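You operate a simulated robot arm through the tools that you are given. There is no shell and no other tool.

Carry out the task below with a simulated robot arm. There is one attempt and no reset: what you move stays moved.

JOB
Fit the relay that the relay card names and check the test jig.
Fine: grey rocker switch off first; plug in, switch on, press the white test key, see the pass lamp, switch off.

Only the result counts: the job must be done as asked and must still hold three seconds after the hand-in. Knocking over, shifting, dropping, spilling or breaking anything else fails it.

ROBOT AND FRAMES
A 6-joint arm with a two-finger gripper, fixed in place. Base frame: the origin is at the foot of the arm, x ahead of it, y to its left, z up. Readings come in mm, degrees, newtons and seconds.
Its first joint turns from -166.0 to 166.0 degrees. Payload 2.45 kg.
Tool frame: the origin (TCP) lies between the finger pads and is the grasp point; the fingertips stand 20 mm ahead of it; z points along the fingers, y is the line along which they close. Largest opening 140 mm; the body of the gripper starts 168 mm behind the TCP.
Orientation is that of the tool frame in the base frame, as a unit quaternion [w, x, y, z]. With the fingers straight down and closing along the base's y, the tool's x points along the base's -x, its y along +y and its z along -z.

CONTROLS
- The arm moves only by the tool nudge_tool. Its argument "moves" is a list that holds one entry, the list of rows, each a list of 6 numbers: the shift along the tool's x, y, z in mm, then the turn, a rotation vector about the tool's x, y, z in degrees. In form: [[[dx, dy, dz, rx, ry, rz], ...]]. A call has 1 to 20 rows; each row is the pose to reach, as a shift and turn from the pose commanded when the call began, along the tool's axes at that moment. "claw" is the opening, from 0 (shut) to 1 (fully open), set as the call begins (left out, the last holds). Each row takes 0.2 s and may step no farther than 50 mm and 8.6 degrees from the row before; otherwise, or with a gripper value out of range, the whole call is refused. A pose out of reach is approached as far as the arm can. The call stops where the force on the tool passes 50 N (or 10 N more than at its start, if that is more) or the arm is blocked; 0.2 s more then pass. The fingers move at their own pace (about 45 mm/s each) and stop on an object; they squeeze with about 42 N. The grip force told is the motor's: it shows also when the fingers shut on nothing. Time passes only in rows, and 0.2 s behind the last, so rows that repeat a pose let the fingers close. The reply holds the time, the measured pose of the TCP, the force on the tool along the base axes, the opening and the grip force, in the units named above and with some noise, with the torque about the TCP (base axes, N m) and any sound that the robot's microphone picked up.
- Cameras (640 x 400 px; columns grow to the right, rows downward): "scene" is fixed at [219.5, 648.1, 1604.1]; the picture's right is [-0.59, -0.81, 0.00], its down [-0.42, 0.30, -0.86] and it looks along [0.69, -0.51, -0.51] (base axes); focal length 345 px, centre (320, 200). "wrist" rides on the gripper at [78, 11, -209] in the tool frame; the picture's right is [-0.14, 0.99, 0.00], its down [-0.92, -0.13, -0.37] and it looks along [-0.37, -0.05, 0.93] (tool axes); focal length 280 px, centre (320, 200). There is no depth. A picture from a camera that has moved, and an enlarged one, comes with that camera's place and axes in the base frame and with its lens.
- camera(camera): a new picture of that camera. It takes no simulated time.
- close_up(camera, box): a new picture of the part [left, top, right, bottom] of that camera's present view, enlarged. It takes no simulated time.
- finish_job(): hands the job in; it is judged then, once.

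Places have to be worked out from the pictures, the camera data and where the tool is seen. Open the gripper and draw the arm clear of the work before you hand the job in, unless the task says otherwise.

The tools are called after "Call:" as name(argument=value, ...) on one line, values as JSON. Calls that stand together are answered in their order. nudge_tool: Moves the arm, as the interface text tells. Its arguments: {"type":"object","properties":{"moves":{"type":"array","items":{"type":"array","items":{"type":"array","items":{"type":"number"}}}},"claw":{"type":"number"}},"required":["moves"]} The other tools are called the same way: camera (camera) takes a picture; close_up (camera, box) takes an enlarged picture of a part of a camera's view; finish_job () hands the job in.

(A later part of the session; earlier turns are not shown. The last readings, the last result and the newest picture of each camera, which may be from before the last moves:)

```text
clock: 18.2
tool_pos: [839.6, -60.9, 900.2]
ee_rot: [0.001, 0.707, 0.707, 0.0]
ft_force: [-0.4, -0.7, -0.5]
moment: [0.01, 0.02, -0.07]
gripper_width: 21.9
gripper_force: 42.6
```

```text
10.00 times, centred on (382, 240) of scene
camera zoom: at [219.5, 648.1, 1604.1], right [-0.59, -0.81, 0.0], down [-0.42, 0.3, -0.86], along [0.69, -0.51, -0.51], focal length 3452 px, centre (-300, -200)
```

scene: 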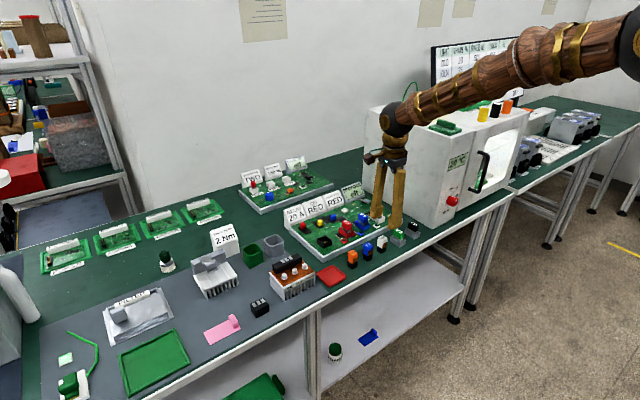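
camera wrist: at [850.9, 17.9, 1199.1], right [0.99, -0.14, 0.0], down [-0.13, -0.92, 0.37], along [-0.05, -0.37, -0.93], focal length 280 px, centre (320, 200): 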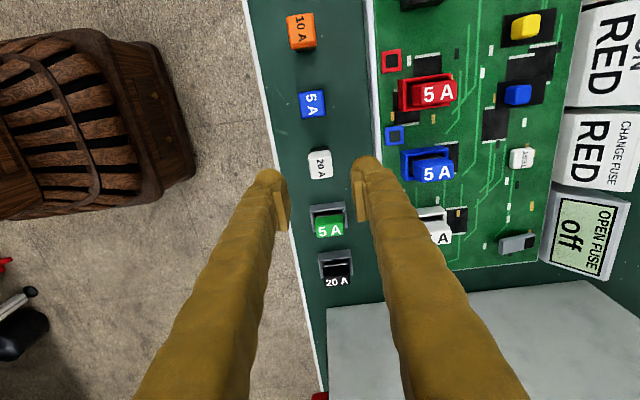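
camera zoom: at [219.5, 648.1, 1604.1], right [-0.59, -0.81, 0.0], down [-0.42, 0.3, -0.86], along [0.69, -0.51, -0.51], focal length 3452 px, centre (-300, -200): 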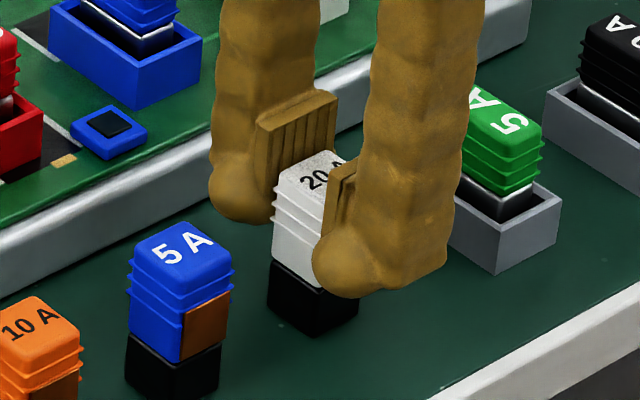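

Gripped at 21.9 mm with 42 N. I'll lift it straight up.

Call:
nudge_tool(moves=[[[0, 0, -10, 0, 0, 0], [0, 0, -35, 0, 0, 0], [0, 0, -65, 0, 0, 0], [0, 0, -100, 0, 0, 0], [0, 0, -100, 0, 0, 0]]], claw=0)

Call:
close_up(camera="scene", box=[340, 180, 420, 260])

Call:
close_up(camera="wrist", box=[240, 100, 400, 220])

```text
clock: 19.4
tool_pos: [840.2, -61.3, 999.9]
ee_rot: [0.0, 0.707, 0.708, 0.0]
ft_force: [-0.2, -0.3, -0.5]
moment: [-0.01, 0.01, 0.02]
gripper_width: 21.9
gripper_force: 42.1
```

```text
5.00 times, centred on (380, 220) of scene
camera zoom: at [219.5, 648.1, 1604.1], right [-0.59, -0.81, 0.0], down [-0.42, 0.3, -0.86], along [0.69, -0.51, -0.51], focal length 1726 px, centre (20, 100)
```

zoom: 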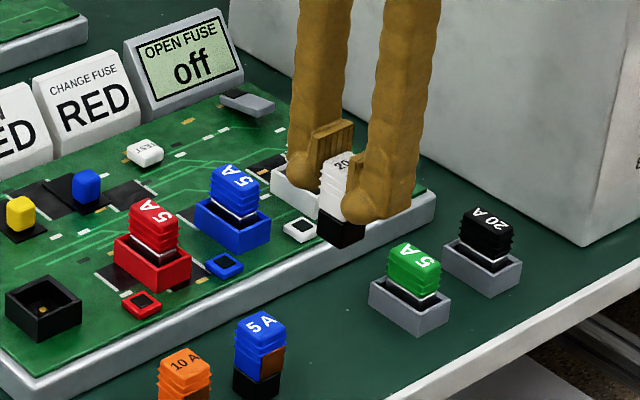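

```text
3.33 times, centred on (320, 160) of wrist
camera zoom: at [851.6, 17.0, 1209.3], right [0.99, -0.14, 0.0], down [-0.13, -0.92, 0.37], along [-0.05, -0.37, -0.93], focal length 935 px, centre (320, 333)
```

zoom: 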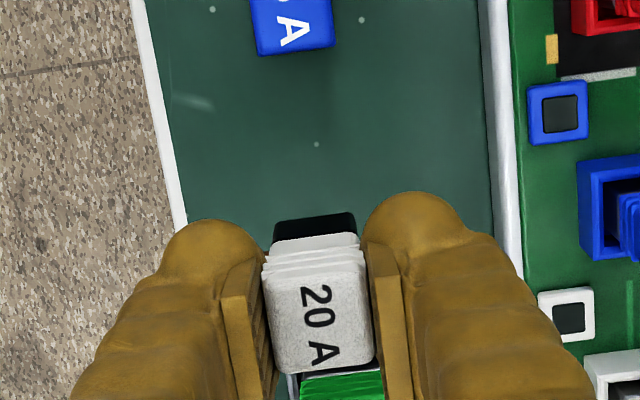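

The relay is held level. I'll carry it to above the socket at about (955, 92), keeping the height.

Call:
nudge_tool(moves=[[[30, 22, 0, 0, 0, 0], [60, 45, 0, 0, 0, 0], [90, 68, 0, 0, 0, 0], [120, 90, 0, 0, 0, 0], [148, 112, 0, 0, 0, 0], [152, 114, 0, 0, 0, 0], [152, 114, 0, 0, 0, 0]]], claw=0)

Call:
camera(camera="wrist")

Call:
close_up(camera="scene", box=[290, 190, 370, 260])

Call:
close_up(camera="wrist", box=[260, 120, 380, 220])

```text
clock: 21.0
tool_pos: [953.2, 92.8, 999.5]
ee_rot: [0.0, 0.707, 0.708, 0.0]
ft_force: [-0.2, 0.1, -0.1]
moment: [0.0, 0.0, -0.02]
gripper_width: 21.8
gripper_force: 42.4
```

```text
taken
camera wrist: at [965.1, 169.8, 1208.7], right [0.99, -0.14, 0.0], down [-0.13, -0.92, 0.37], along [-0.05, -0.37, -0.93], focal length 280 px, centre (320, 200)
```

wrist: 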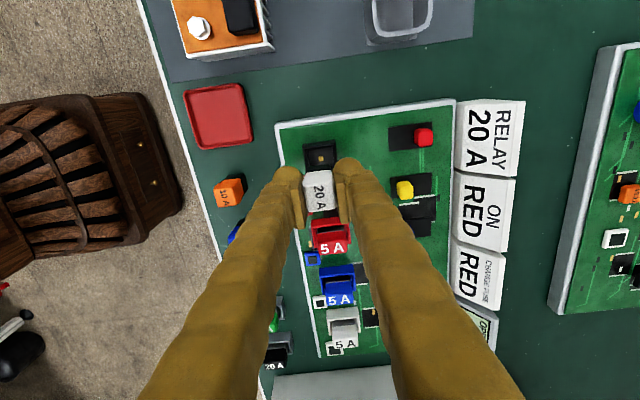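

```text
5.71 times, centred on (330, 225) of scene
camera zoom: at [219.5, 648.1, 1604.1], right [-0.59, -0.81, 0.0], down [-0.42, 0.3, -0.86], along [0.69, -0.51, -0.51], focal length 1972 px, centre (263, 57)
```

zoom: 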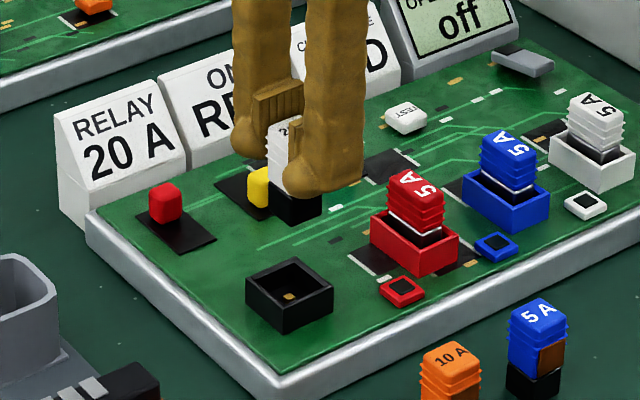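

```text
4.00 times, centred on (320, 170) of wrist
camera zoom: at [965.1, 169.8, 1208.7], right [0.99, -0.14, 0.0], down [-0.13, -0.92, 0.37], along [-0.05, -0.37, -0.93], focal length 1122 px, centre (320, 320)
```

zoom: 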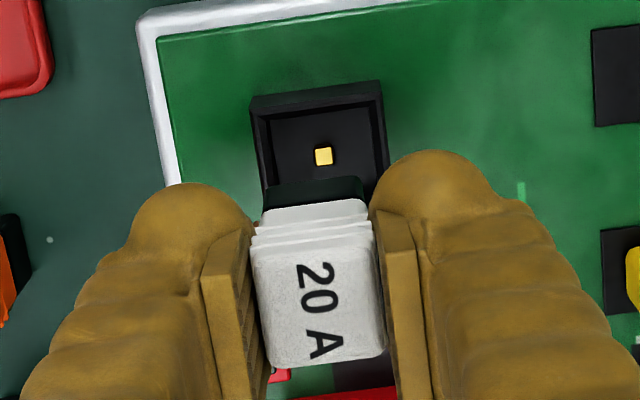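

Call:
close_up(camera="wrist", box=[295, 130, 345, 180])

Call:
close_up(camera="scene", box=[315, 205, 345, 255])

```text
8.00 times, centred on (320, 155) of wrist
camera zoom: at [965.1, 169.8, 1208.7], right [0.99, -0.14, 0.0], down [-0.13, -0.92, 0.37], along [-0.05, -0.37, -0.93], focal length 2243 px, centre (320, 560)
```

zoom: 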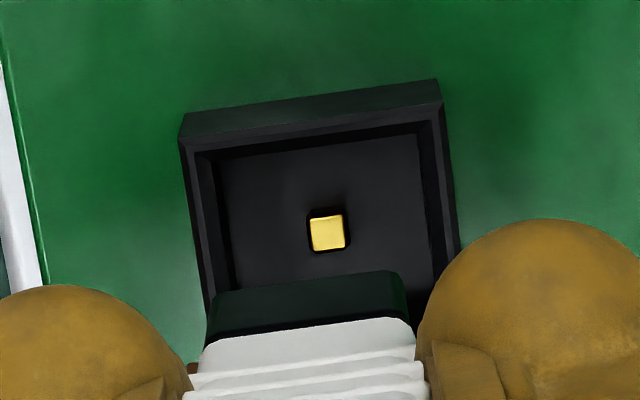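

```text
8.00 times, centred on (330, 230) of scene
camera zoom: at [219.5, 648.1, 1604.1], right [-0.59, -0.81, 0.0], down [-0.42, 0.3, -0.86], along [0.69, -0.51, -0.51], focal length 2762 px, centre (240, -40)
```

zoom: 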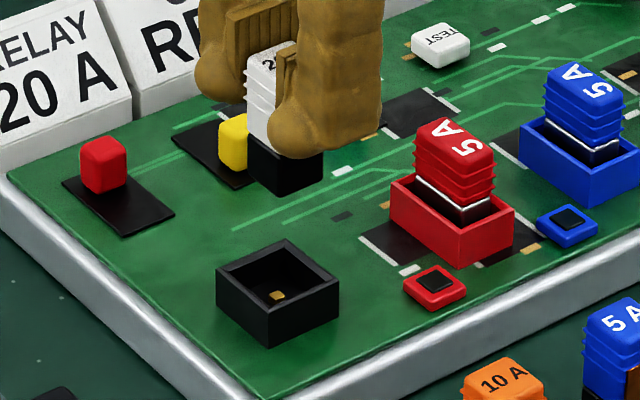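

The socket centre works out at (955.5, 93.5), rim z≈900, board z≈882, and the relay is about 1.3 mm short in x. I'll correct that and descend to just above the rim.

Call:
nudge_tool(moves=[[[0.3, 1.3, 20, 0, 0, 0], [0.3, 1.3, 40, 0, 0, 0], [0.3, 1.3, 50, 0, 0, 0], [0.3, 1.3, 50, 0, 0, 0]]], claw=0)

Call:
close_up(camera="wrist", box=[280, 130, 360, 200])

Call:
close_up(camera="scene", box=[306, 220, 346, 255])

```text
clock: 22.0
tool_pos: [956.4, 91.5, 950.3]
ee_rot: [0.001, 0.706, 0.708, 0.001]
ft_force: [0.0, 0.5, -0.6]
moment: [0.0, 0.0, 0.0]
gripper_width: 22.1
gripper_force: 41.7
```

```text
5.71 times, centred on (320, 165) of wrist
camera zoom: at [967.7, 169.6, 1159.4], right [0.99, -0.14, 0.0], down [-0.13, -0.92, 0.37], along [-0.05, -0.37, -0.93], focal length 1602 px, centre (320, 400)
```

zoom: 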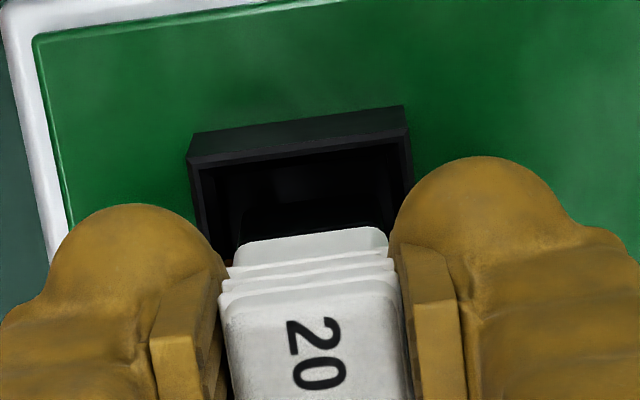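

```text
11.43 times, centred on (326, 238) of scene
camera zoom: at [219.5, 648.1, 1604.1], right [-0.59, -0.81, 0.0], down [-0.42, 0.3, -0.86], along [0.69, -0.51, -0.51], focal length 3945 px, centre (251, -229)
```

zoom: 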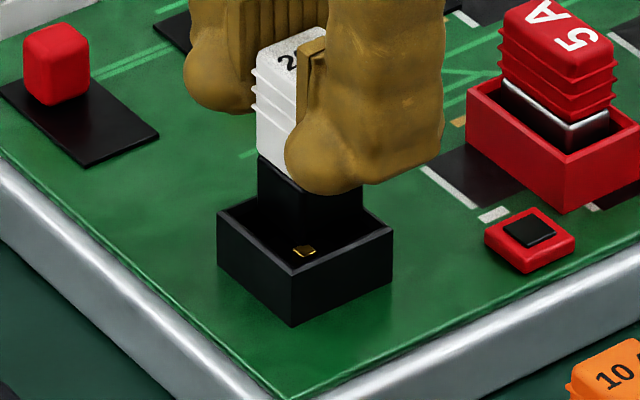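

The relay is now about 1 mm past the socket centre in x, and y matches. I'll correct this and lower it into the socket in small steps.

Call:
nudge_tool(moves=[[[0, -1, 0, 0, 0, 0], [0, -1, 5, 0, 0, 0], [0, -1, 9, 0, 0, 0], [0, -1, 13, 0, 0, 0], [0, -1, 16, 0, 0, 0], [0, -1, 18, 0, 0, 0], [0, -1, 18, 0, 0, 0]]], claw=0)

Call:
close_up(camera="wrist", box=[280, 130, 360, 200])

Call:
close_up(camera="scene", box=[306, 220, 346, 255])

```text
clock: 23.6
tool_pos: [954.7, 91.9, 934.1]
ee_rot: [0.001, 0.707, 0.707, 0.001]
ft_force: [-2.6, 0.8, 26.0]
moment: [0.1, 0.08, -0.06]
gripper_width: 22.3
gripper_force: 42.2
```

```text
5.71 times, centred on (320, 165) of wrist
camera zoom: at [966.7, 170.0, 1143.8], right [0.99, -0.14, 0.0], down [-0.13, -0.92, 0.37], along [-0.05, -0.37, -0.93], focal length 1602 px, centre (320, 400)
```

zoom: 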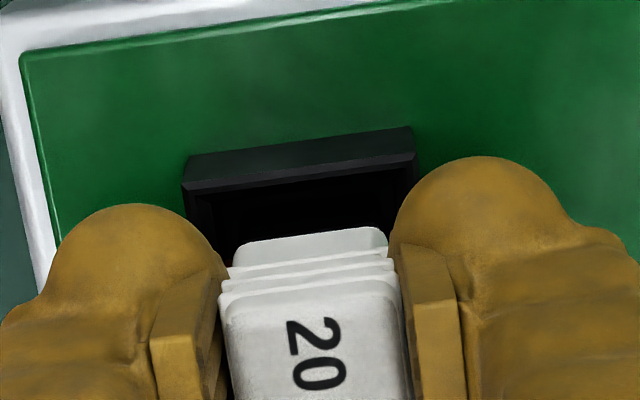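

```text
11.43 times, centred on (326, 238) of scene
camera zoom: at [219.5, 648.1, 1604.1], right [-0.59, -0.81, 0.0], down [-0.42, 0.3, -0.86], along [0.69, -0.51, -0.51], focal length 3945 px, centre (251, -229)
```

zoom: 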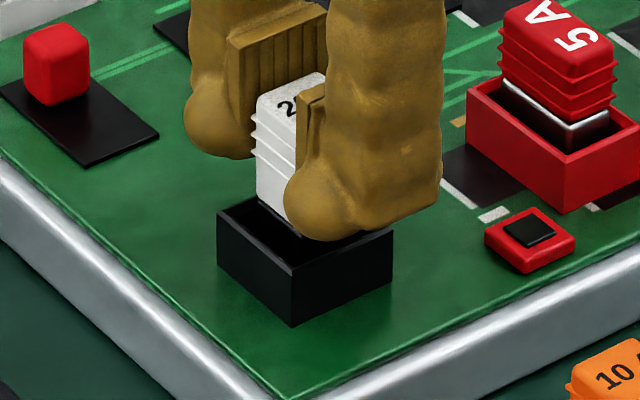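

There is 26 N of upward resistance with the relay inside the socket walls, and it has not slipped in the grip. I'll press on gently in 1 mm steps.

Call:
nudge_tool(moves=[[[0, 0, 0.7, 0, 0, 0], [0, 0, 1.4, 0, 0, 0], [0, 0, 2, 0, 0, 0], [0, 0, 2, 0, 0, 0]]], claw=0)

Call:
close_up(camera="scene", box=[306, 220, 346, 255])

Call:
close_up(camera="wrist", box=[280, 130, 360, 200])

```text
clock: 24.3
tool_pos: [955.9, 91.7, 934.1]
ee_rot: [0.001, 0.706, 0.708, 0.002]
ft_force: [-3.3, 0.7, 9.1]
moment: [-0.05, 0.19, -0.01]
gripper_width: 21.7
gripper_force: 41.8
stopped in row 3: the force on the tool passed its limit at 52 N (the readings are from after the stop); the commanded pose is now the measured one
```

```text
11.43 times, centred on (326, 238) of scene
camera zoom: at [219.5, 648.1, 1604.1], right [-0.59, -0.81, 0.0], down [-0.42, 0.3, -0.86], along [0.69, -0.51, -0.51], focal length 3945 px, centre (251, -229)
```

zoom: 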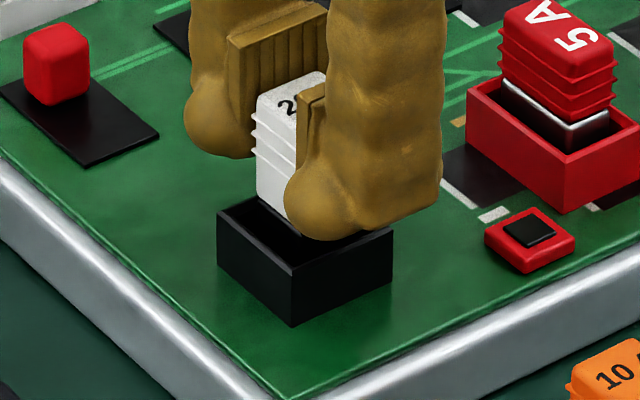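

```text
5.71 times, centred on (320, 165) of wrist
camera zoom: at [966.5, 169.7, 1143.8], right [0.99, -0.14, 0.01], down [-0.13, -0.92, 0.37], along [-0.04, -0.37, -0.93], focal length 1602 px, centre (320, 400)
```

zoom: 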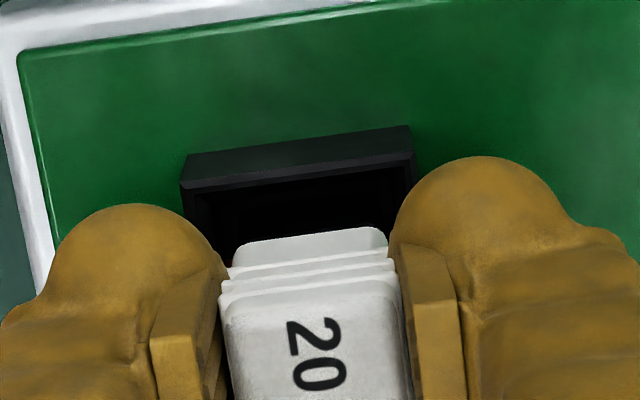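

It hard-stops with the white cap about 4 mm above the rim, so the 19 mm base is about 15 mm into the cup and on its floor: the relay is seated and centred. I'll open the fingers gently and look.

Call:
nudge_tool(moves=[[[0, 0, 0, 0, 0, 0], [0, 0, 0, 0, 0, 0], [0, 0, 0, 0, 0, 0]]], claw=0.314)

Call:
close_up(camera="scene", box=[306, 220, 346, 255])

Call:
close_up(camera="wrist", box=[260, 120, 380, 220])

```text
clock: 25.1
tool_pos: [956.4, 92.1, 933.5]
ee_rot: [0.001, 0.706, 0.708, 0.002]
ft_force: [0.1, -0.7, -0.1]
moment: [0.01, 0.0, -0.03]
gripper_width: 44.1
gripper_force: 0.0
```

```text
11.43 times, centred on (326, 238) of scene
camera zoom: at [219.5, 648.1, 1604.1], right [-0.59, -0.81, 0.0], down [-0.42, 0.3, -0.86], along [0.69, -0.51, -0.51], focal length 3945 px, centre (251, -229)
```

zoom: 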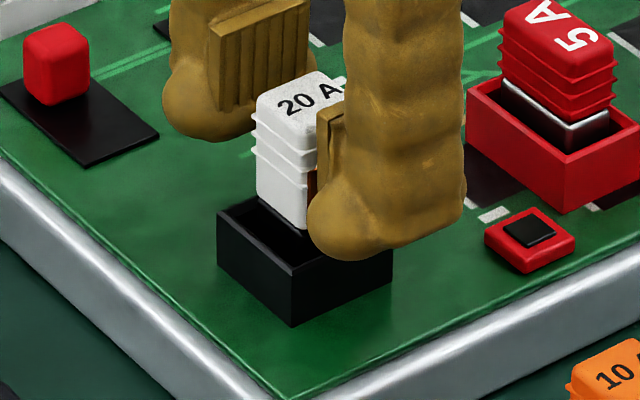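

```text
4.00 times, centred on (320, 170) of wrist
camera zoom: at [966.6, 169.7, 1143.0], right [0.99, -0.14, 0.01], down [-0.13, -0.92, 0.37], along [-0.05, -0.37, -0.93], focal length 1122 px, centre (320, 320)
```

zoom: 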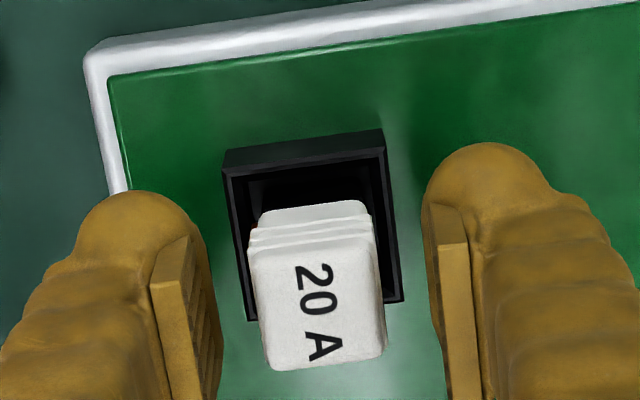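

The relay stands upright in the socket after release. I'll check closely how deep it sits before backing off.

Call:
close_up(camera="scene", box=[316, 220, 340, 252])

Call:
close_up(camera="wrist", box=[290, 145, 350, 205])

```text
12.50 times, centred on (328, 236) of scene
camera zoom: at [219.5, 648.1, 1604.1], right [-0.59, -0.81, 0.0], down [-0.42, 0.3, -0.86], along [0.69, -0.51, -0.51], focal length 4315 px, centre (220, -250)
```

zoom: 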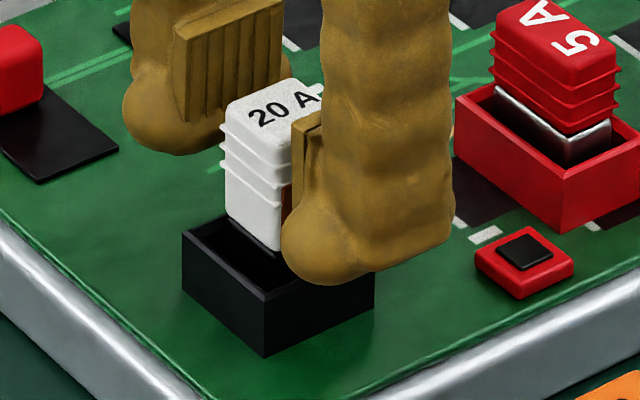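

```text
6.67 times, centred on (320, 175) of wrist
camera zoom: at [966.6, 169.7, 1143.0], right [0.99, -0.14, 0.01], down [-0.13, -0.92, 0.37], along [-0.05, -0.37, -0.93], focal length 1869 px, centre (320, 367)
```

zoom: 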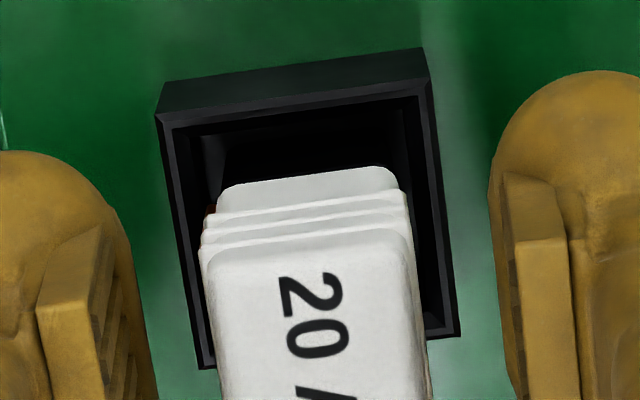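

I'll lift straight up to clear the view of the relay in the socket.

Call:
nudge_tool(moves=[[[0, 0, -10, 0, 0, 0], [0, 0, -30, 0, 0, 0], [0, 0, -60, 0, 0, 0], [0, 0, -90, 0, 0, 0], [0, 0, -90, 0, 0, 0]]], claw=0.314)

Call:
close_up(camera="scene", box=[308, 216, 348, 256])

Call:
close_up(camera="wrist", box=[280, 120, 360, 200])

Call:
close_up(camera="scene", box=[280, 175, 440, 275])

```text
clock: 26.3
tool_pos: [954.8, 93.8, 1024.1]
ee_rot: [0.002, 0.706, 0.708, 0.002]
ft_force: [-0.3, 0.7, -0.8]
moment: [-0.03, -0.01, 0.0]
gripper_width: 43.9
gripper_force: 0.0
```

```text
10.00 times, centred on (328, 236) of scene
camera zoom: at [219.5, 648.1, 1604.1], right [-0.59, -0.81, 0.0], down [-0.42, 0.3, -0.86], along [0.69, -0.51, -0.51], focal length 3452 px, centre (240, -160)
```

zoom: 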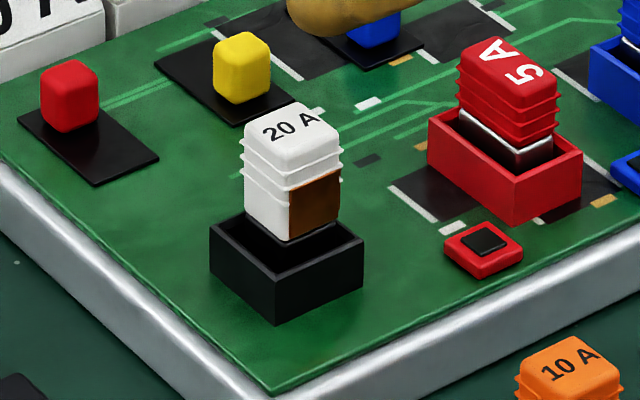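

```text
5.00 times, centred on (320, 160) of wrist
camera zoom: at [966.4, 171.4, 1233.5], right [0.99, -0.14, 0.01], down [-0.13, -0.92, 0.37], along [-0.05, -0.37, -0.93], focal length 1402 px, centre (320, 400)
```

zoom: 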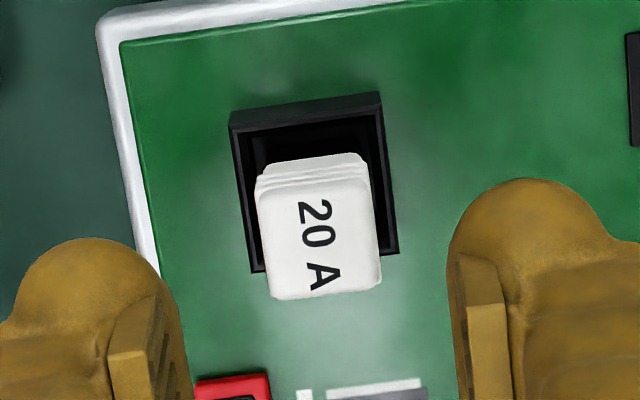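

```text
4.00 times, centred on (360, 225) of scene
camera zoom: at [219.5, 648.1, 1604.1], right [-0.59, -0.81, 0.0], down [-0.42, 0.3, -0.86], along [0.69, -0.51, -0.51], focal length 1381 px, centre (160, 100)
```

zoom: 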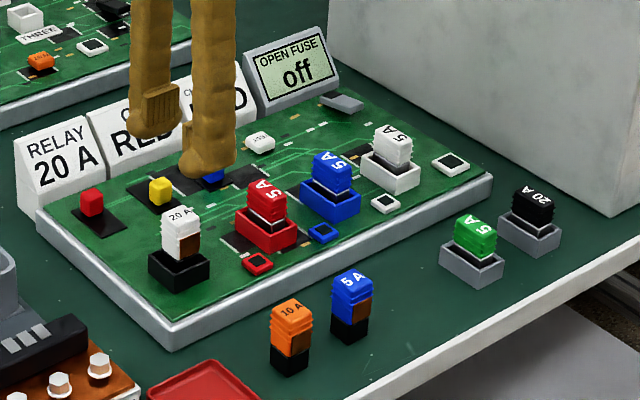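

The relay stands upright and centred in the black socket, label facing front. Next I'll close the fingers, turn the gripper back and carry it clear toward the rocker side at a safe height.

Call:
nudge_tool(moves=[[[-5, -2, -10, 0, 0, -8], [-15, -4, -26, 0, 0, -16], [-30, -6, -26, 0, 0, -24], [-45, -8, -26, 0, 0, -32], [-60, -10, -26, 0, 0, -40], [-75, -12, -26, 0, 0, -48], [-90, -14, -26, 0, 0, -56], [-105, -15, -26, 0, 0, -64], [-120, -15, -26, 0, 0, -72], [-135, -15, -26, 0, 0, -80], [-144, -15, -26, 0, 0, -88], [-144, -15, -26, 0, 0, -90], [-144, -15, -26, 0, 0, -90]]], claw=0)

Call:
camera(camera="scene")

```text
clock: 29.1
tool_pos: [940.6, -52.3, 1049.6]
ee_rot: [0.003, -0.001, 1.0, 0.0]
ft_force: [-0.4, 0.4, -0.6]
moment: [-0.01, 0.01, -0.01]
gripper_width: 0.0
gripper_force: 29.4
```

```text
taken
```

scene: 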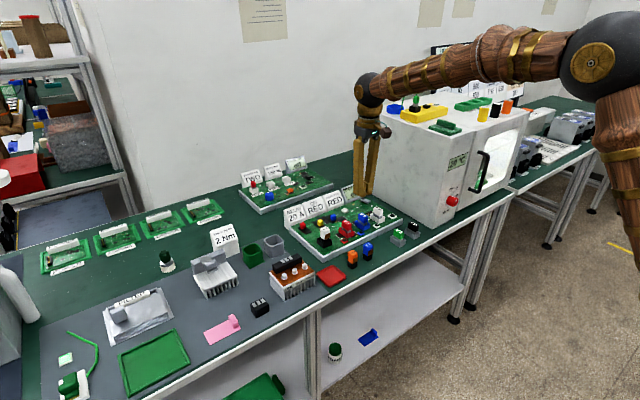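

Now I'll lean the tool 30° forward again and go above the rocker's near end, at about TCP (1052, −196, 1000).

Call:
nudge_tool(moves=[[[-18, -24, 4, 0, -5, 0], [-36, -48, 8, 0, -10, 0], [-54, -72, 16, 0, -15, 0], [-72, -96, 25, 0, -20, 0], [-92, -120, 35, 0, -25, 0], [-111, -144, 45, 0, -29.7, 0], [-111, -144, 45, 0, -29.7, 0]]], claw=0)

Call:
close_up(camera="wrist", box=[250, 60, 410, 200])

Call:
close_up(camera="scene", box=[345, 175, 393, 211])

```text
clock: 30.7
tool_pos: [1052.0, -198.3, 1003.9]
ee_rot: [0.26, -0.001, 0.966, 0.0]
ft_force: [0.8, -0.2, -0.1]
moment: [-0.02, 0.0, 0.0]
gripper_width: 0.0
gripper_force: 29.6
```

```text
2.86 times, centred on (330, 130) of wrist
camera zoom: at [881.5, -187.9, 1146.3], right [0.12, 0.99, 0.07], down [0.61, -0.13, 0.78], along [0.78, -0.05, -0.62], focal length 801 px, centre (291, 400)
```

zoom: 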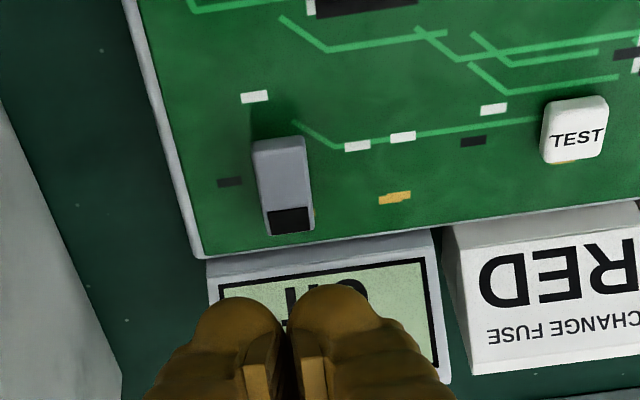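

```text
11.11 times, centred on (369, 193) of scene
camera zoom: at [219.5, 648.1, 1604.1], right [-0.59, -0.81, 0.0], down [-0.42, 0.3, -0.86], along [0.69, -0.51, -0.51], focal length 3836 px, centre (-224, 278)
```

zoom: 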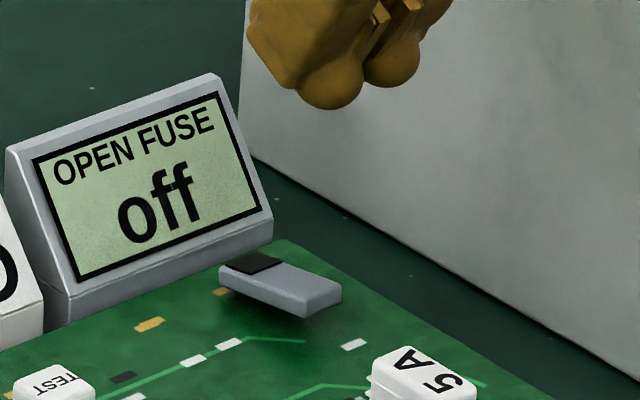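

The near end of the rocker is now raised. I'll descend to just above it, with a small correction in x and y.

Call:
nudge_tool(moves=[[[10, 2, 18, 0, 0, 0], [20, 2, 38, 0, 0, 0], [27, 2, 52, 0, 0, 0], [31.9, 2, 61.3, 0, 0, 0], [31.9, 2, 61.3, 0, 0, 0]]], claw=0)

Call:
close_up(camera="wrist", box=[250, 60, 410, 200])

Call:
close_up(camera="scene", box=[345, 175, 393, 211])

```text
clock: 31.9
tool_pos: [1055.1, -195.4, 934.8]
ee_rot: [0.259, -0.001, 0.966, 0.0]
ft_force: [-0.9, 0.0, 0.4]
moment: [0.0, 0.0, -0.04]
gripper_width: 0.0
gripper_force: 29.5
```

```text
2.86 times, centred on (330, 130) of wrist
camera zoom: at [884.0, -184.9, 1076.7], right [0.12, 0.99, 0.07], down [0.61, -0.13, 0.78], along [0.78, -0.05, -0.62], focal length 801 px, centre (291, 400)
```

zoom: 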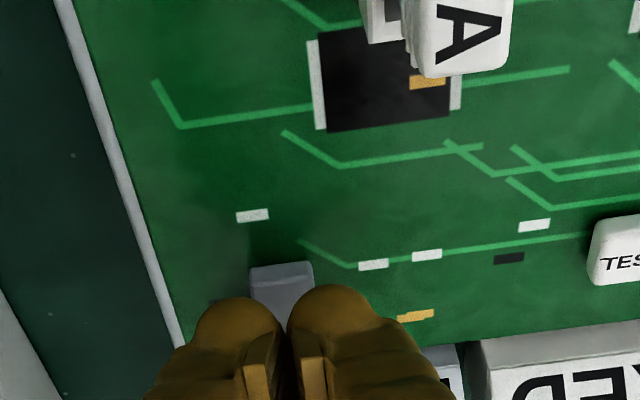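

```text
11.11 times, centred on (369, 193) of scene
camera zoom: at [219.5, 648.1, 1604.1], right [-0.59, -0.81, 0.0], down [-0.42, 0.3, -0.86], along [0.69, -0.51, -0.51], focal length 3836 px, centre (-224, 278)
```

zoom: 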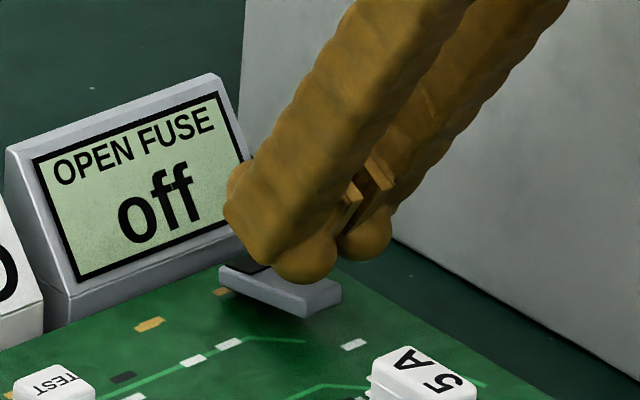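

The tips are a few mm above the near end. I'll press down in 1.5 mm steps.

Call:
nudge_tool(moves=[[[2, 0, 3.5, 0, 0, 0], [4, 0, 6.9, 0, 0, 0], [5, 0, 8.7, 0, 0, 0], [6, 0, 10.4, 0, 0, 0], [6.75, 0, 11.7, 0, 0, 0], [7.5, 0, 13, 0, 0, 0], [7.5, 0, 13, 0, 0, 0]]], claw=0)

Call:
close_up(camera="scene", box=[345, 175, 393, 211])

```text
clock: 33.5
tool_pos: [1054.4, -194.7, 920.8]
ee_rot: [0.26, -0.001, 0.966, 0.0]
ft_force: [0.2, 0.0, 0.5]
moment: [0.03, 0.0, 0.05]
gripper_width: 0.1
gripper_force: 29.0
```

```text
11.11 times, centred on (369, 193) of scene
camera zoom: at [219.5, 648.1, 1604.1], right [-0.59, -0.81, 0.0], down [-0.42, 0.3, -0.86], along [0.69, -0.51, -0.51], focal length 3836 px, centre (-224, 278)
```

zoom: 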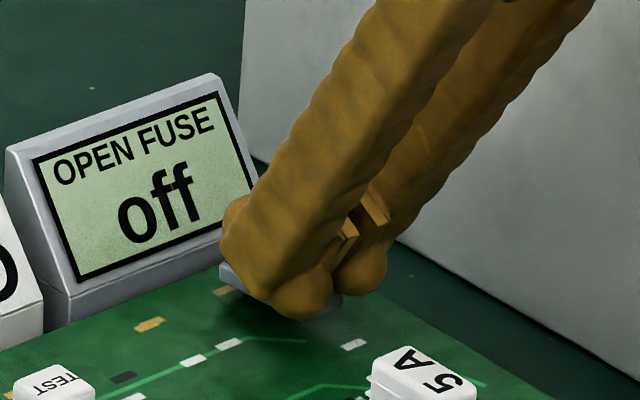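

No contact yet at TCP z 921. I'll continue in 1 mm steps.

Call:
nudge_tool(moves=[[[0.5, 0, 0.9, 0, 0, 0], [1, 0, 1.7, 0, 0, 0], [1.5, 0, 2.6, 0, 0, 0], [2, 0, 3.5, 0, 0, 0], [2.5, 0, 4.3, 0, 0, 0], [3, 0, 5.2, 0, 0, 0], [3, 0, 5.2, 0, 0, 0]]], claw=0)

Call:
close_up(camera="scene", box=[345, 175, 393, 211])

```text
clock: 35.1
tool_pos: [1053.8, -192.9, 915.5]
ee_rot: [0.259, 0.0, 0.966, 0.0]
ft_force: [-2.0, 1.8, 6.2]
moment: [0.02, 0.08, 0.03]
gripper_width: 6.1
gripper_force: 29.8
```

```text
11.11 times, centred on (369, 193) of scene
camera zoom: at [219.5, 648.1, 1604.1], right [-0.59, -0.81, 0.0], down [-0.42, 0.3, -0.86], along [0.69, -0.51, -0.51], focal length 3836 px, centre (-224, 278)
```

zoom: 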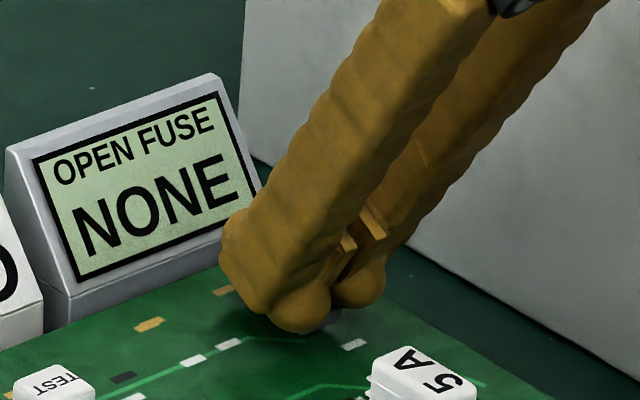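

The display reads "NONE", so the jig is on. I'll lift clear and check the lamps and the relay.

Call:
nudge_tool(moves=[[[-5, 0, -8.7, 0, 0, 0], [-20, 0, -34.6, 0, 0, 0], [-35, 0, -60.6, 0, 0, 0], [-35, 0, -60.6, 0, 0, 0]]], claw=0)

Call:
close_up(camera="scene", box=[280, 175, 440, 275])

Call:
camera(camera="wrist")

```text
clock: 36.1
tool_pos: [1056.2, -194.1, 985.2]
ee_rot: [0.259, -0.002, 0.966, 0.0]
ft_force: [0.0, 0.3, -0.7]
moment: [0.01, 0.02, -0.01]
gripper_width: 0.1
gripper_force: 29.3
```

```text
4.00 times, centred on (360, 225) of scene
camera zoom: at [219.5, 648.1, 1604.1], right [-0.59, -0.81, 0.0], down [-0.42, 0.3, -0.86], along [0.69, -0.51, -0.51], focal length 1381 px, centre (160, 100)
```

zoom: 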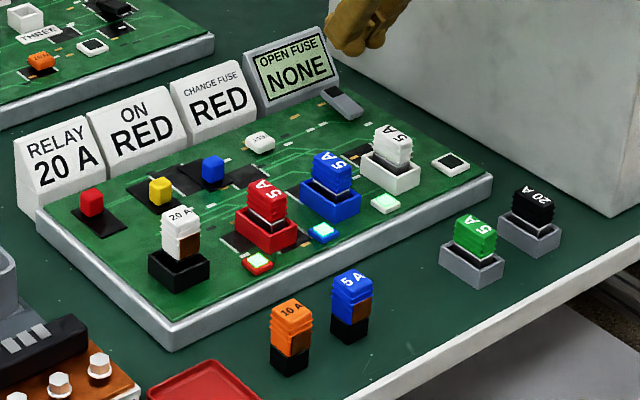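

```text
taken
camera wrist: at [885.0, -185.0, 1126.6], right [0.12, 0.99, 0.07], down [0.61, -0.13, 0.78], along [0.78, -0.05, -0.62], focal length 280 px, centre (320, 200)
```

wrist: 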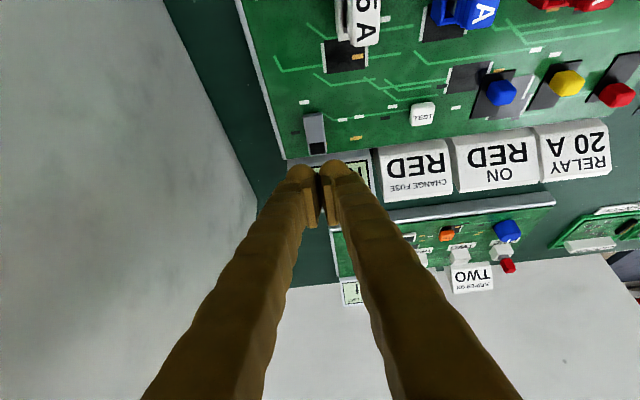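

The jig is on with all three fuse lamps lit. Now I'll locate the white TEST key precisely.

Call:
close_up(camera="wrist", box=[380, 80, 460, 140])

Call:
close_up(camera="scene", box=[325, 195, 365, 225])

```text
6.67 times, centred on (420, 110) of wrist
camera zoom: at [885.0, -185.0, 1126.6], right [0.12, 0.99, 0.07], down [0.61, -0.13, 0.78], along [0.78, -0.05, -0.62], focal length 1869 px, centre (-347, 800)
```

zoom: 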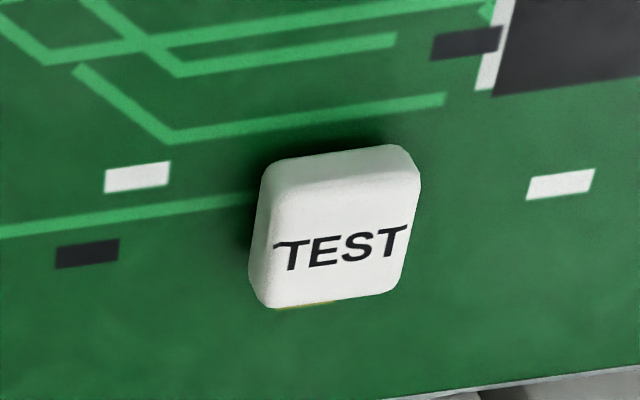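

```text
13.33 times, centred on (345, 210) of scene
camera zoom: at [219.5, 648.1, 1604.1], right [-0.59, -0.81, 0.0], down [-0.42, 0.3, -0.86], along [0.69, -0.51, -0.51], focal length 4603 px, centre (-13, 67)
```

zoom: 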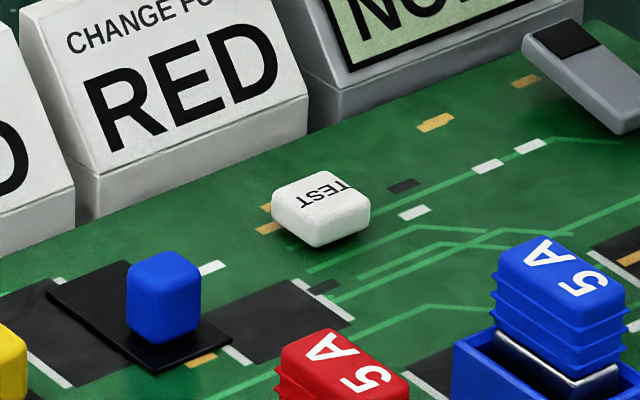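

TEST key top centre is about (1063, −88, 895). I'll move above it with the same 30° lean.

Call:
nudge_tool(moves=[[[-2, 30, 1, 0, 0, 0], [-4, 65, 3, 0, 0, 0], [0, 95, 14, 0, 0, 0], [4.7, 106, 26.2, 0, 0, 0], [4.7, 106, 26.2, 0, 0, 0]]], claw=0)

Call:
close_up(camera="wrist", box=[250, 60, 410, 200])

Call:
close_up(camera="scene", box=[320, 180, 376, 222])

```text
clock: 37.3
tool_pos: [1061.1, -88.4, 959.4]
ee_rot: [0.26, 0.0, 0.966, -0.001]
ft_force: [0.7, 0.0, 0.5]
moment: [0.04, 0.02, 0.02]
gripper_width: 0.0
gripper_force: 29.7
```

```text
2.86 times, centred on (330, 130) of wrist
camera zoom: at [890.9, -77.8, 1102.3], right [0.12, 0.99, 0.07], down [0.61, -0.13, 0.78], along [0.78, -0.05, -0.62], focal length 801 px, centre (291, 400)
```

zoom: 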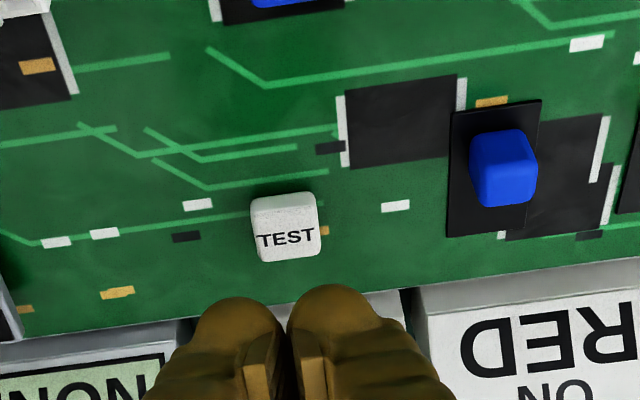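

```text
9.52 times, centred on (348, 201) of scene
camera zoom: at [219.5, 648.1, 1604.1], right [-0.59, -0.81, 0.0], down [-0.42, 0.3, -0.86], along [0.69, -0.51, -0.51], focal length 3288 px, centre (53, 190)
```

zoom: 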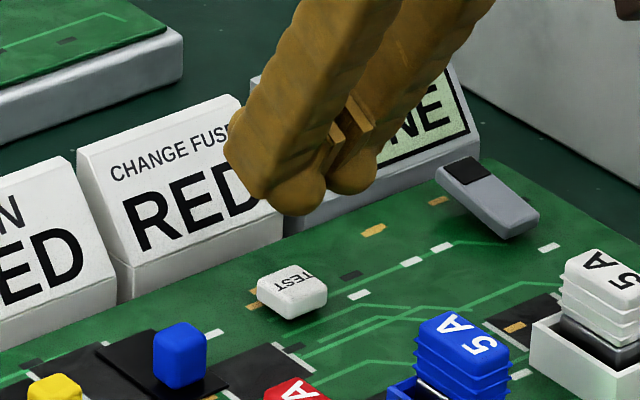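

The key sits at about (1063, −86). I'll shift slightly and descend to just above it.

Call:
nudge_tool(moves=[[[3, 2, 9, 0, 0, 0], [9, 2, 21, 0, 0, 0], [14.9, 2, 31.8, 0, 0, 0], [14.9, 2, 31.8, 0, 0, 0]]], claw=0)

Call:
close_up(camera="wrist", box=[250, 60, 410, 200])

Call:
close_up(camera="scene", box=[320, 180, 416, 240])

```text
clock: 38.3
tool_pos: [1066.4, -85.9, 923.2]
ee_rot: [0.259, -0.001, 0.966, 0.001]
ft_force: [-0.1, -0.2, 0.1]
moment: [0.01, 0.01, 0.01]
gripper_width: 0.0
gripper_force: 29.1
```

```text
2.86 times, centred on (330, 130) of wrist
camera zoom: at [895.5, -75.9, 1067.1], right [0.12, 0.99, 0.07], down [0.61, -0.13, 0.78], along [0.78, -0.05, -0.62], focal length 801 px, centre (291, 400)
```

zoom: 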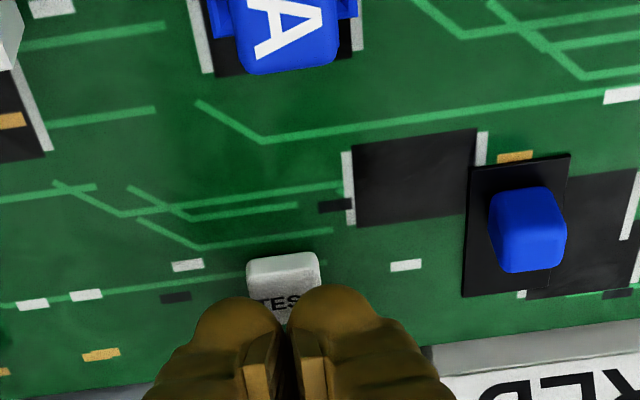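

```text
6.67 times, centred on (368, 210) of scene
camera zoom: at [219.5, 648.1, 1604.1], right [-0.59, -0.81, 0.0], down [-0.42, 0.3, -0.86], along [0.69, -0.51, -0.51], focal length 2301 px, centre (0, 133)
```

zoom: 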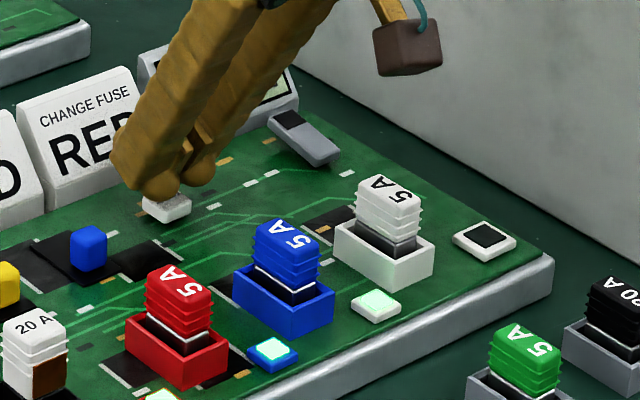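

The tips are right over the key and the pass lamp is in view. I'll press down in 1–1.5 mm steps.

Call:
nudge_tool(moves=[[[1.5, 0, 2.6, 0, 0, 0], [3, 0, 5.2, 0, 0, 0], [3.75, 0, 6.5, 0, 0, 0], [4.5, 0, 7.8, 0, 0, 0], [5, 0, 8.7, 0, 0, 0], [5, 0, 8.7, 0, 0, 0]]], claw=0)

Call:
close_up(camera="scene", box=[320, 180, 416, 240])

```text
clock: 39.7
tool_pos: [1065.8, -85.2, 914.3]
ee_rot: [0.259, -0.001, 0.966, 0.0]
ft_force: [0.1, 0.1, 0.9]
moment: [-0.03, 0.0, 0.03]
gripper_width: 5.9
gripper_force: 28.9
```

```text
6.67 times, centred on (368, 210) of scene
camera zoom: at [219.5, 648.1, 1604.1], right [-0.59, -0.81, 0.0], down [-0.42, 0.3, -0.86], along [0.69, -0.51, -0.51], focal length 2301 px, centre (0, 133)
```

zoom: 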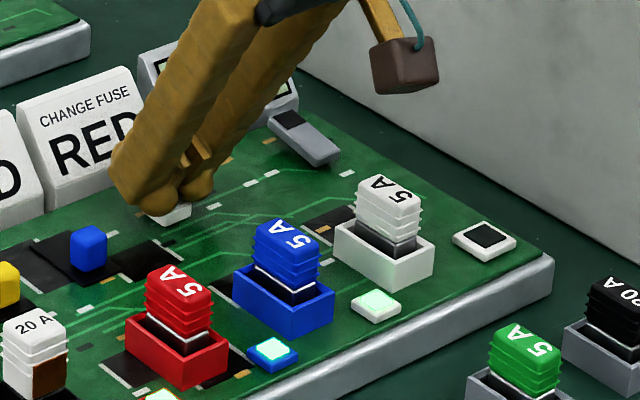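

There is slight contact (the fingers spread by 6 mm) and the lamp is not lit yet. I'll press further in 1 mm steps.

Call:
nudge_tool(moves=[[[0.5, 0, 0.9, 0, 0, 0], [1, 0, 1.7, 0, 0, 0], [1.5, 0, 2.6, 0, 0, 0], [2, 0, 3.5, 0, 0, 0], [2, 0, 3.5, 0, 0, 0]]], claw=0)

Call:
close_up(camera="scene", box=[320, 180, 416, 240])

```text
clock: 40.9
tool_pos: [1067.8, -86.8, 910.7]
ee_rot: [0.259, -0.001, 0.966, 0.0]
ft_force: [-0.4, 2.6, 4.8]
moment: [0.07, -0.01, -0.03]
gripper_width: 5.9
gripper_force: 29.4
heard: click
```

```text
6.67 times, centred on (368, 210) of scene
camera zoom: at [219.5, 648.1, 1604.1], right [-0.59, -0.81, 0.0], down [-0.42, 0.3, -0.86], along [0.69, -0.51, -0.51], focal length 2301 px, centre (0, 133)
```

zoom: 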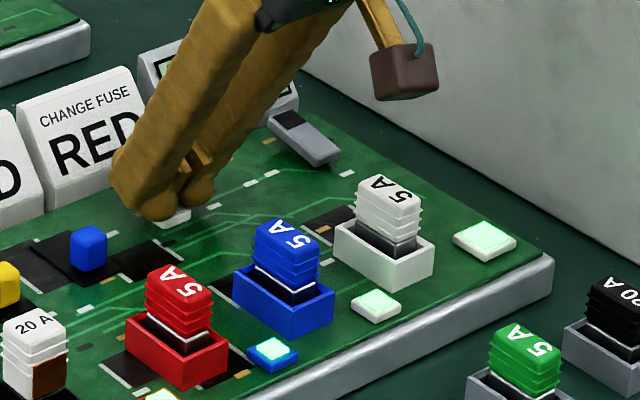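

A click was heard and the pass lamp is lit, so the relay makes contact and the jig passes. I'll lift off the key and check the board again.

Call:
nudge_tool(moves=[[[-4, 0, -7, 0, 0, 0], [-20, 0, -34.6, 0, 0, 0], [-37, 0, -64, 0, 0, 0], [-37, 0, -64, 0, 0, 0]]], claw=0)

Call:
close_up(camera="scene", box=[280, 175, 440, 275])

```text
clock: 41.9
tool_pos: [1066.5, -86.4, 983.7]
ee_rot: [0.259, 0.0, 0.966, -0.001]
ft_force: [-0.3, 0.0, 0.5]
moment: [0.01, 0.04, -0.03]
gripper_width: 0.2
gripper_force: 29.9
```

```text
4.00 times, centred on (360, 225) of scene
camera zoom: at [219.5, 648.1, 1604.1], right [-0.59, -0.81, 0.0], down [-0.42, 0.3, -0.86], along [0.69, -0.51, -0.51], focal length 1381 px, centre (160, 100)
```

zoom: 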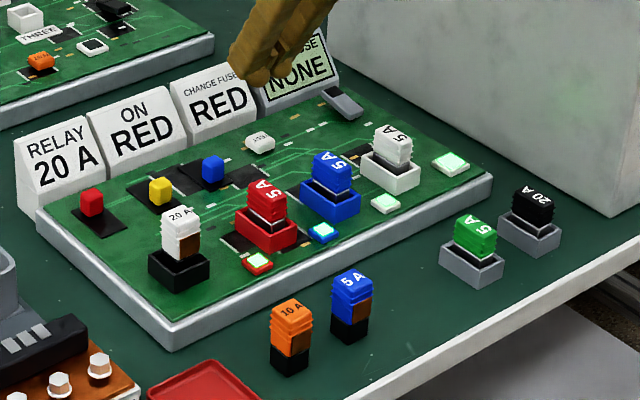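

The pass lamp stays lit. Now to switch off: I'll move above the rocker's marked far end at TCP (1080, −196, 960), as before.

Call:
nudge_tool(moves=[[[-3, -35, 2, 0, 0, 0], [-6, -70, 4, 0, 0, 0], [-6, -100, 10, 0, 0, 0], [0.3, -109.6, 27.5, 0, 0, 0], [0.3, -109.6, 27.5, 0, 0, 0]]], claw=0)

Call:
close_up(camera="wrist", box=[250, 60, 410, 200])

Call:
close_up(camera="scene", box=[345, 175, 393, 211])

```text
clock: 43.1
tool_pos: [1078.8, -195.7, 960.7]
ee_rot: [0.258, -0.001, 0.966, 0.0]
ft_force: [0.8, 0.3, 1.2]
moment: [0.0, -0.01, 0.0]
gripper_width: 0.0
gripper_force: 29.5
```

```text
2.86 times, centred on (330, 130) of wrist
camera zoom: at [907.9, -185.7, 1103.2], right [0.12, 0.99, 0.07], down [0.61, -0.13, 0.78], along [0.78, -0.05, -0.62], focal length 801 px, centre (291, 400)
```

zoom: 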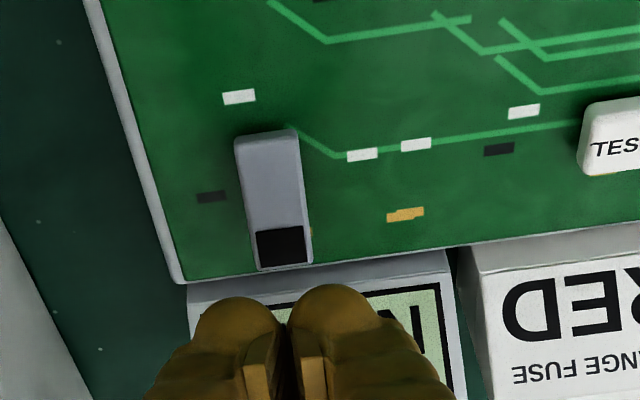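

```text
11.11 times, centred on (369, 193) of scene
camera zoom: at [219.5, 648.1, 1604.1], right [-0.59, -0.81, 0.0], down [-0.42, 0.3, -0.86], along [0.69, -0.51, -0.51], focal length 3836 px, centre (-224, 278)
```

zoom: 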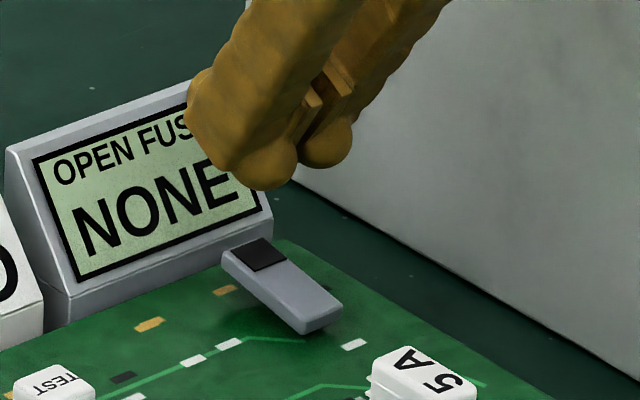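

This is the same pose as the first press. I'll descend to just above contact, then take 1 mm steps.

Call:
nudge_tool(moves=[[[8, 0, 13.9, 0, 0, 0], [15, 0, 26, 0, 0, 0], [18, 0, 31.2, 0, 0, 0], [19.3, 0, 33.4, 0, 0, 0], [19.8, 0, 34.3, 0, 0, 0], [20.3, 0, 35.2, 0, 0, 0], [20.3, 0, 35.2, 0, 0, 0]]], claw=0)

Call:
close_up(camera="scene", box=[345, 175, 393, 211])

```text
clock: 44.7
tool_pos: [1080.6, -195.8, 919.5]
ee_rot: [0.26, 0.0, 0.966, 0.0]
ft_force: [0.4, 0.7, 1.5]
moment: [0.02, 0.0, 0.0]
gripper_width: 6.0
gripper_force: 28.9
```

```text
11.11 times, centred on (369, 193) of scene
camera zoom: at [219.5, 648.1, 1604.1], right [-0.59, -0.81, 0.0], down [-0.42, 0.3, -0.86], along [0.69, -0.51, -0.51], focal length 3836 px, centre (-224, 278)
```

zoom: 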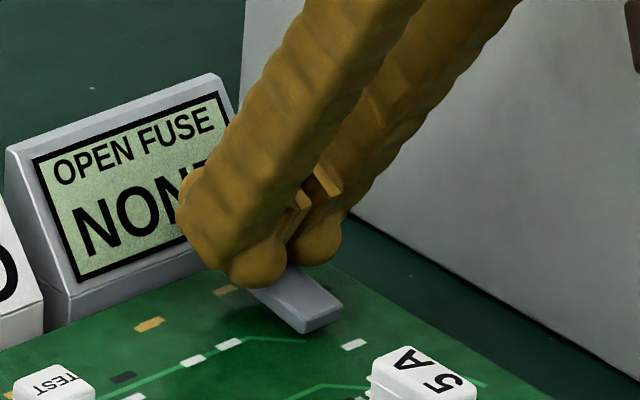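

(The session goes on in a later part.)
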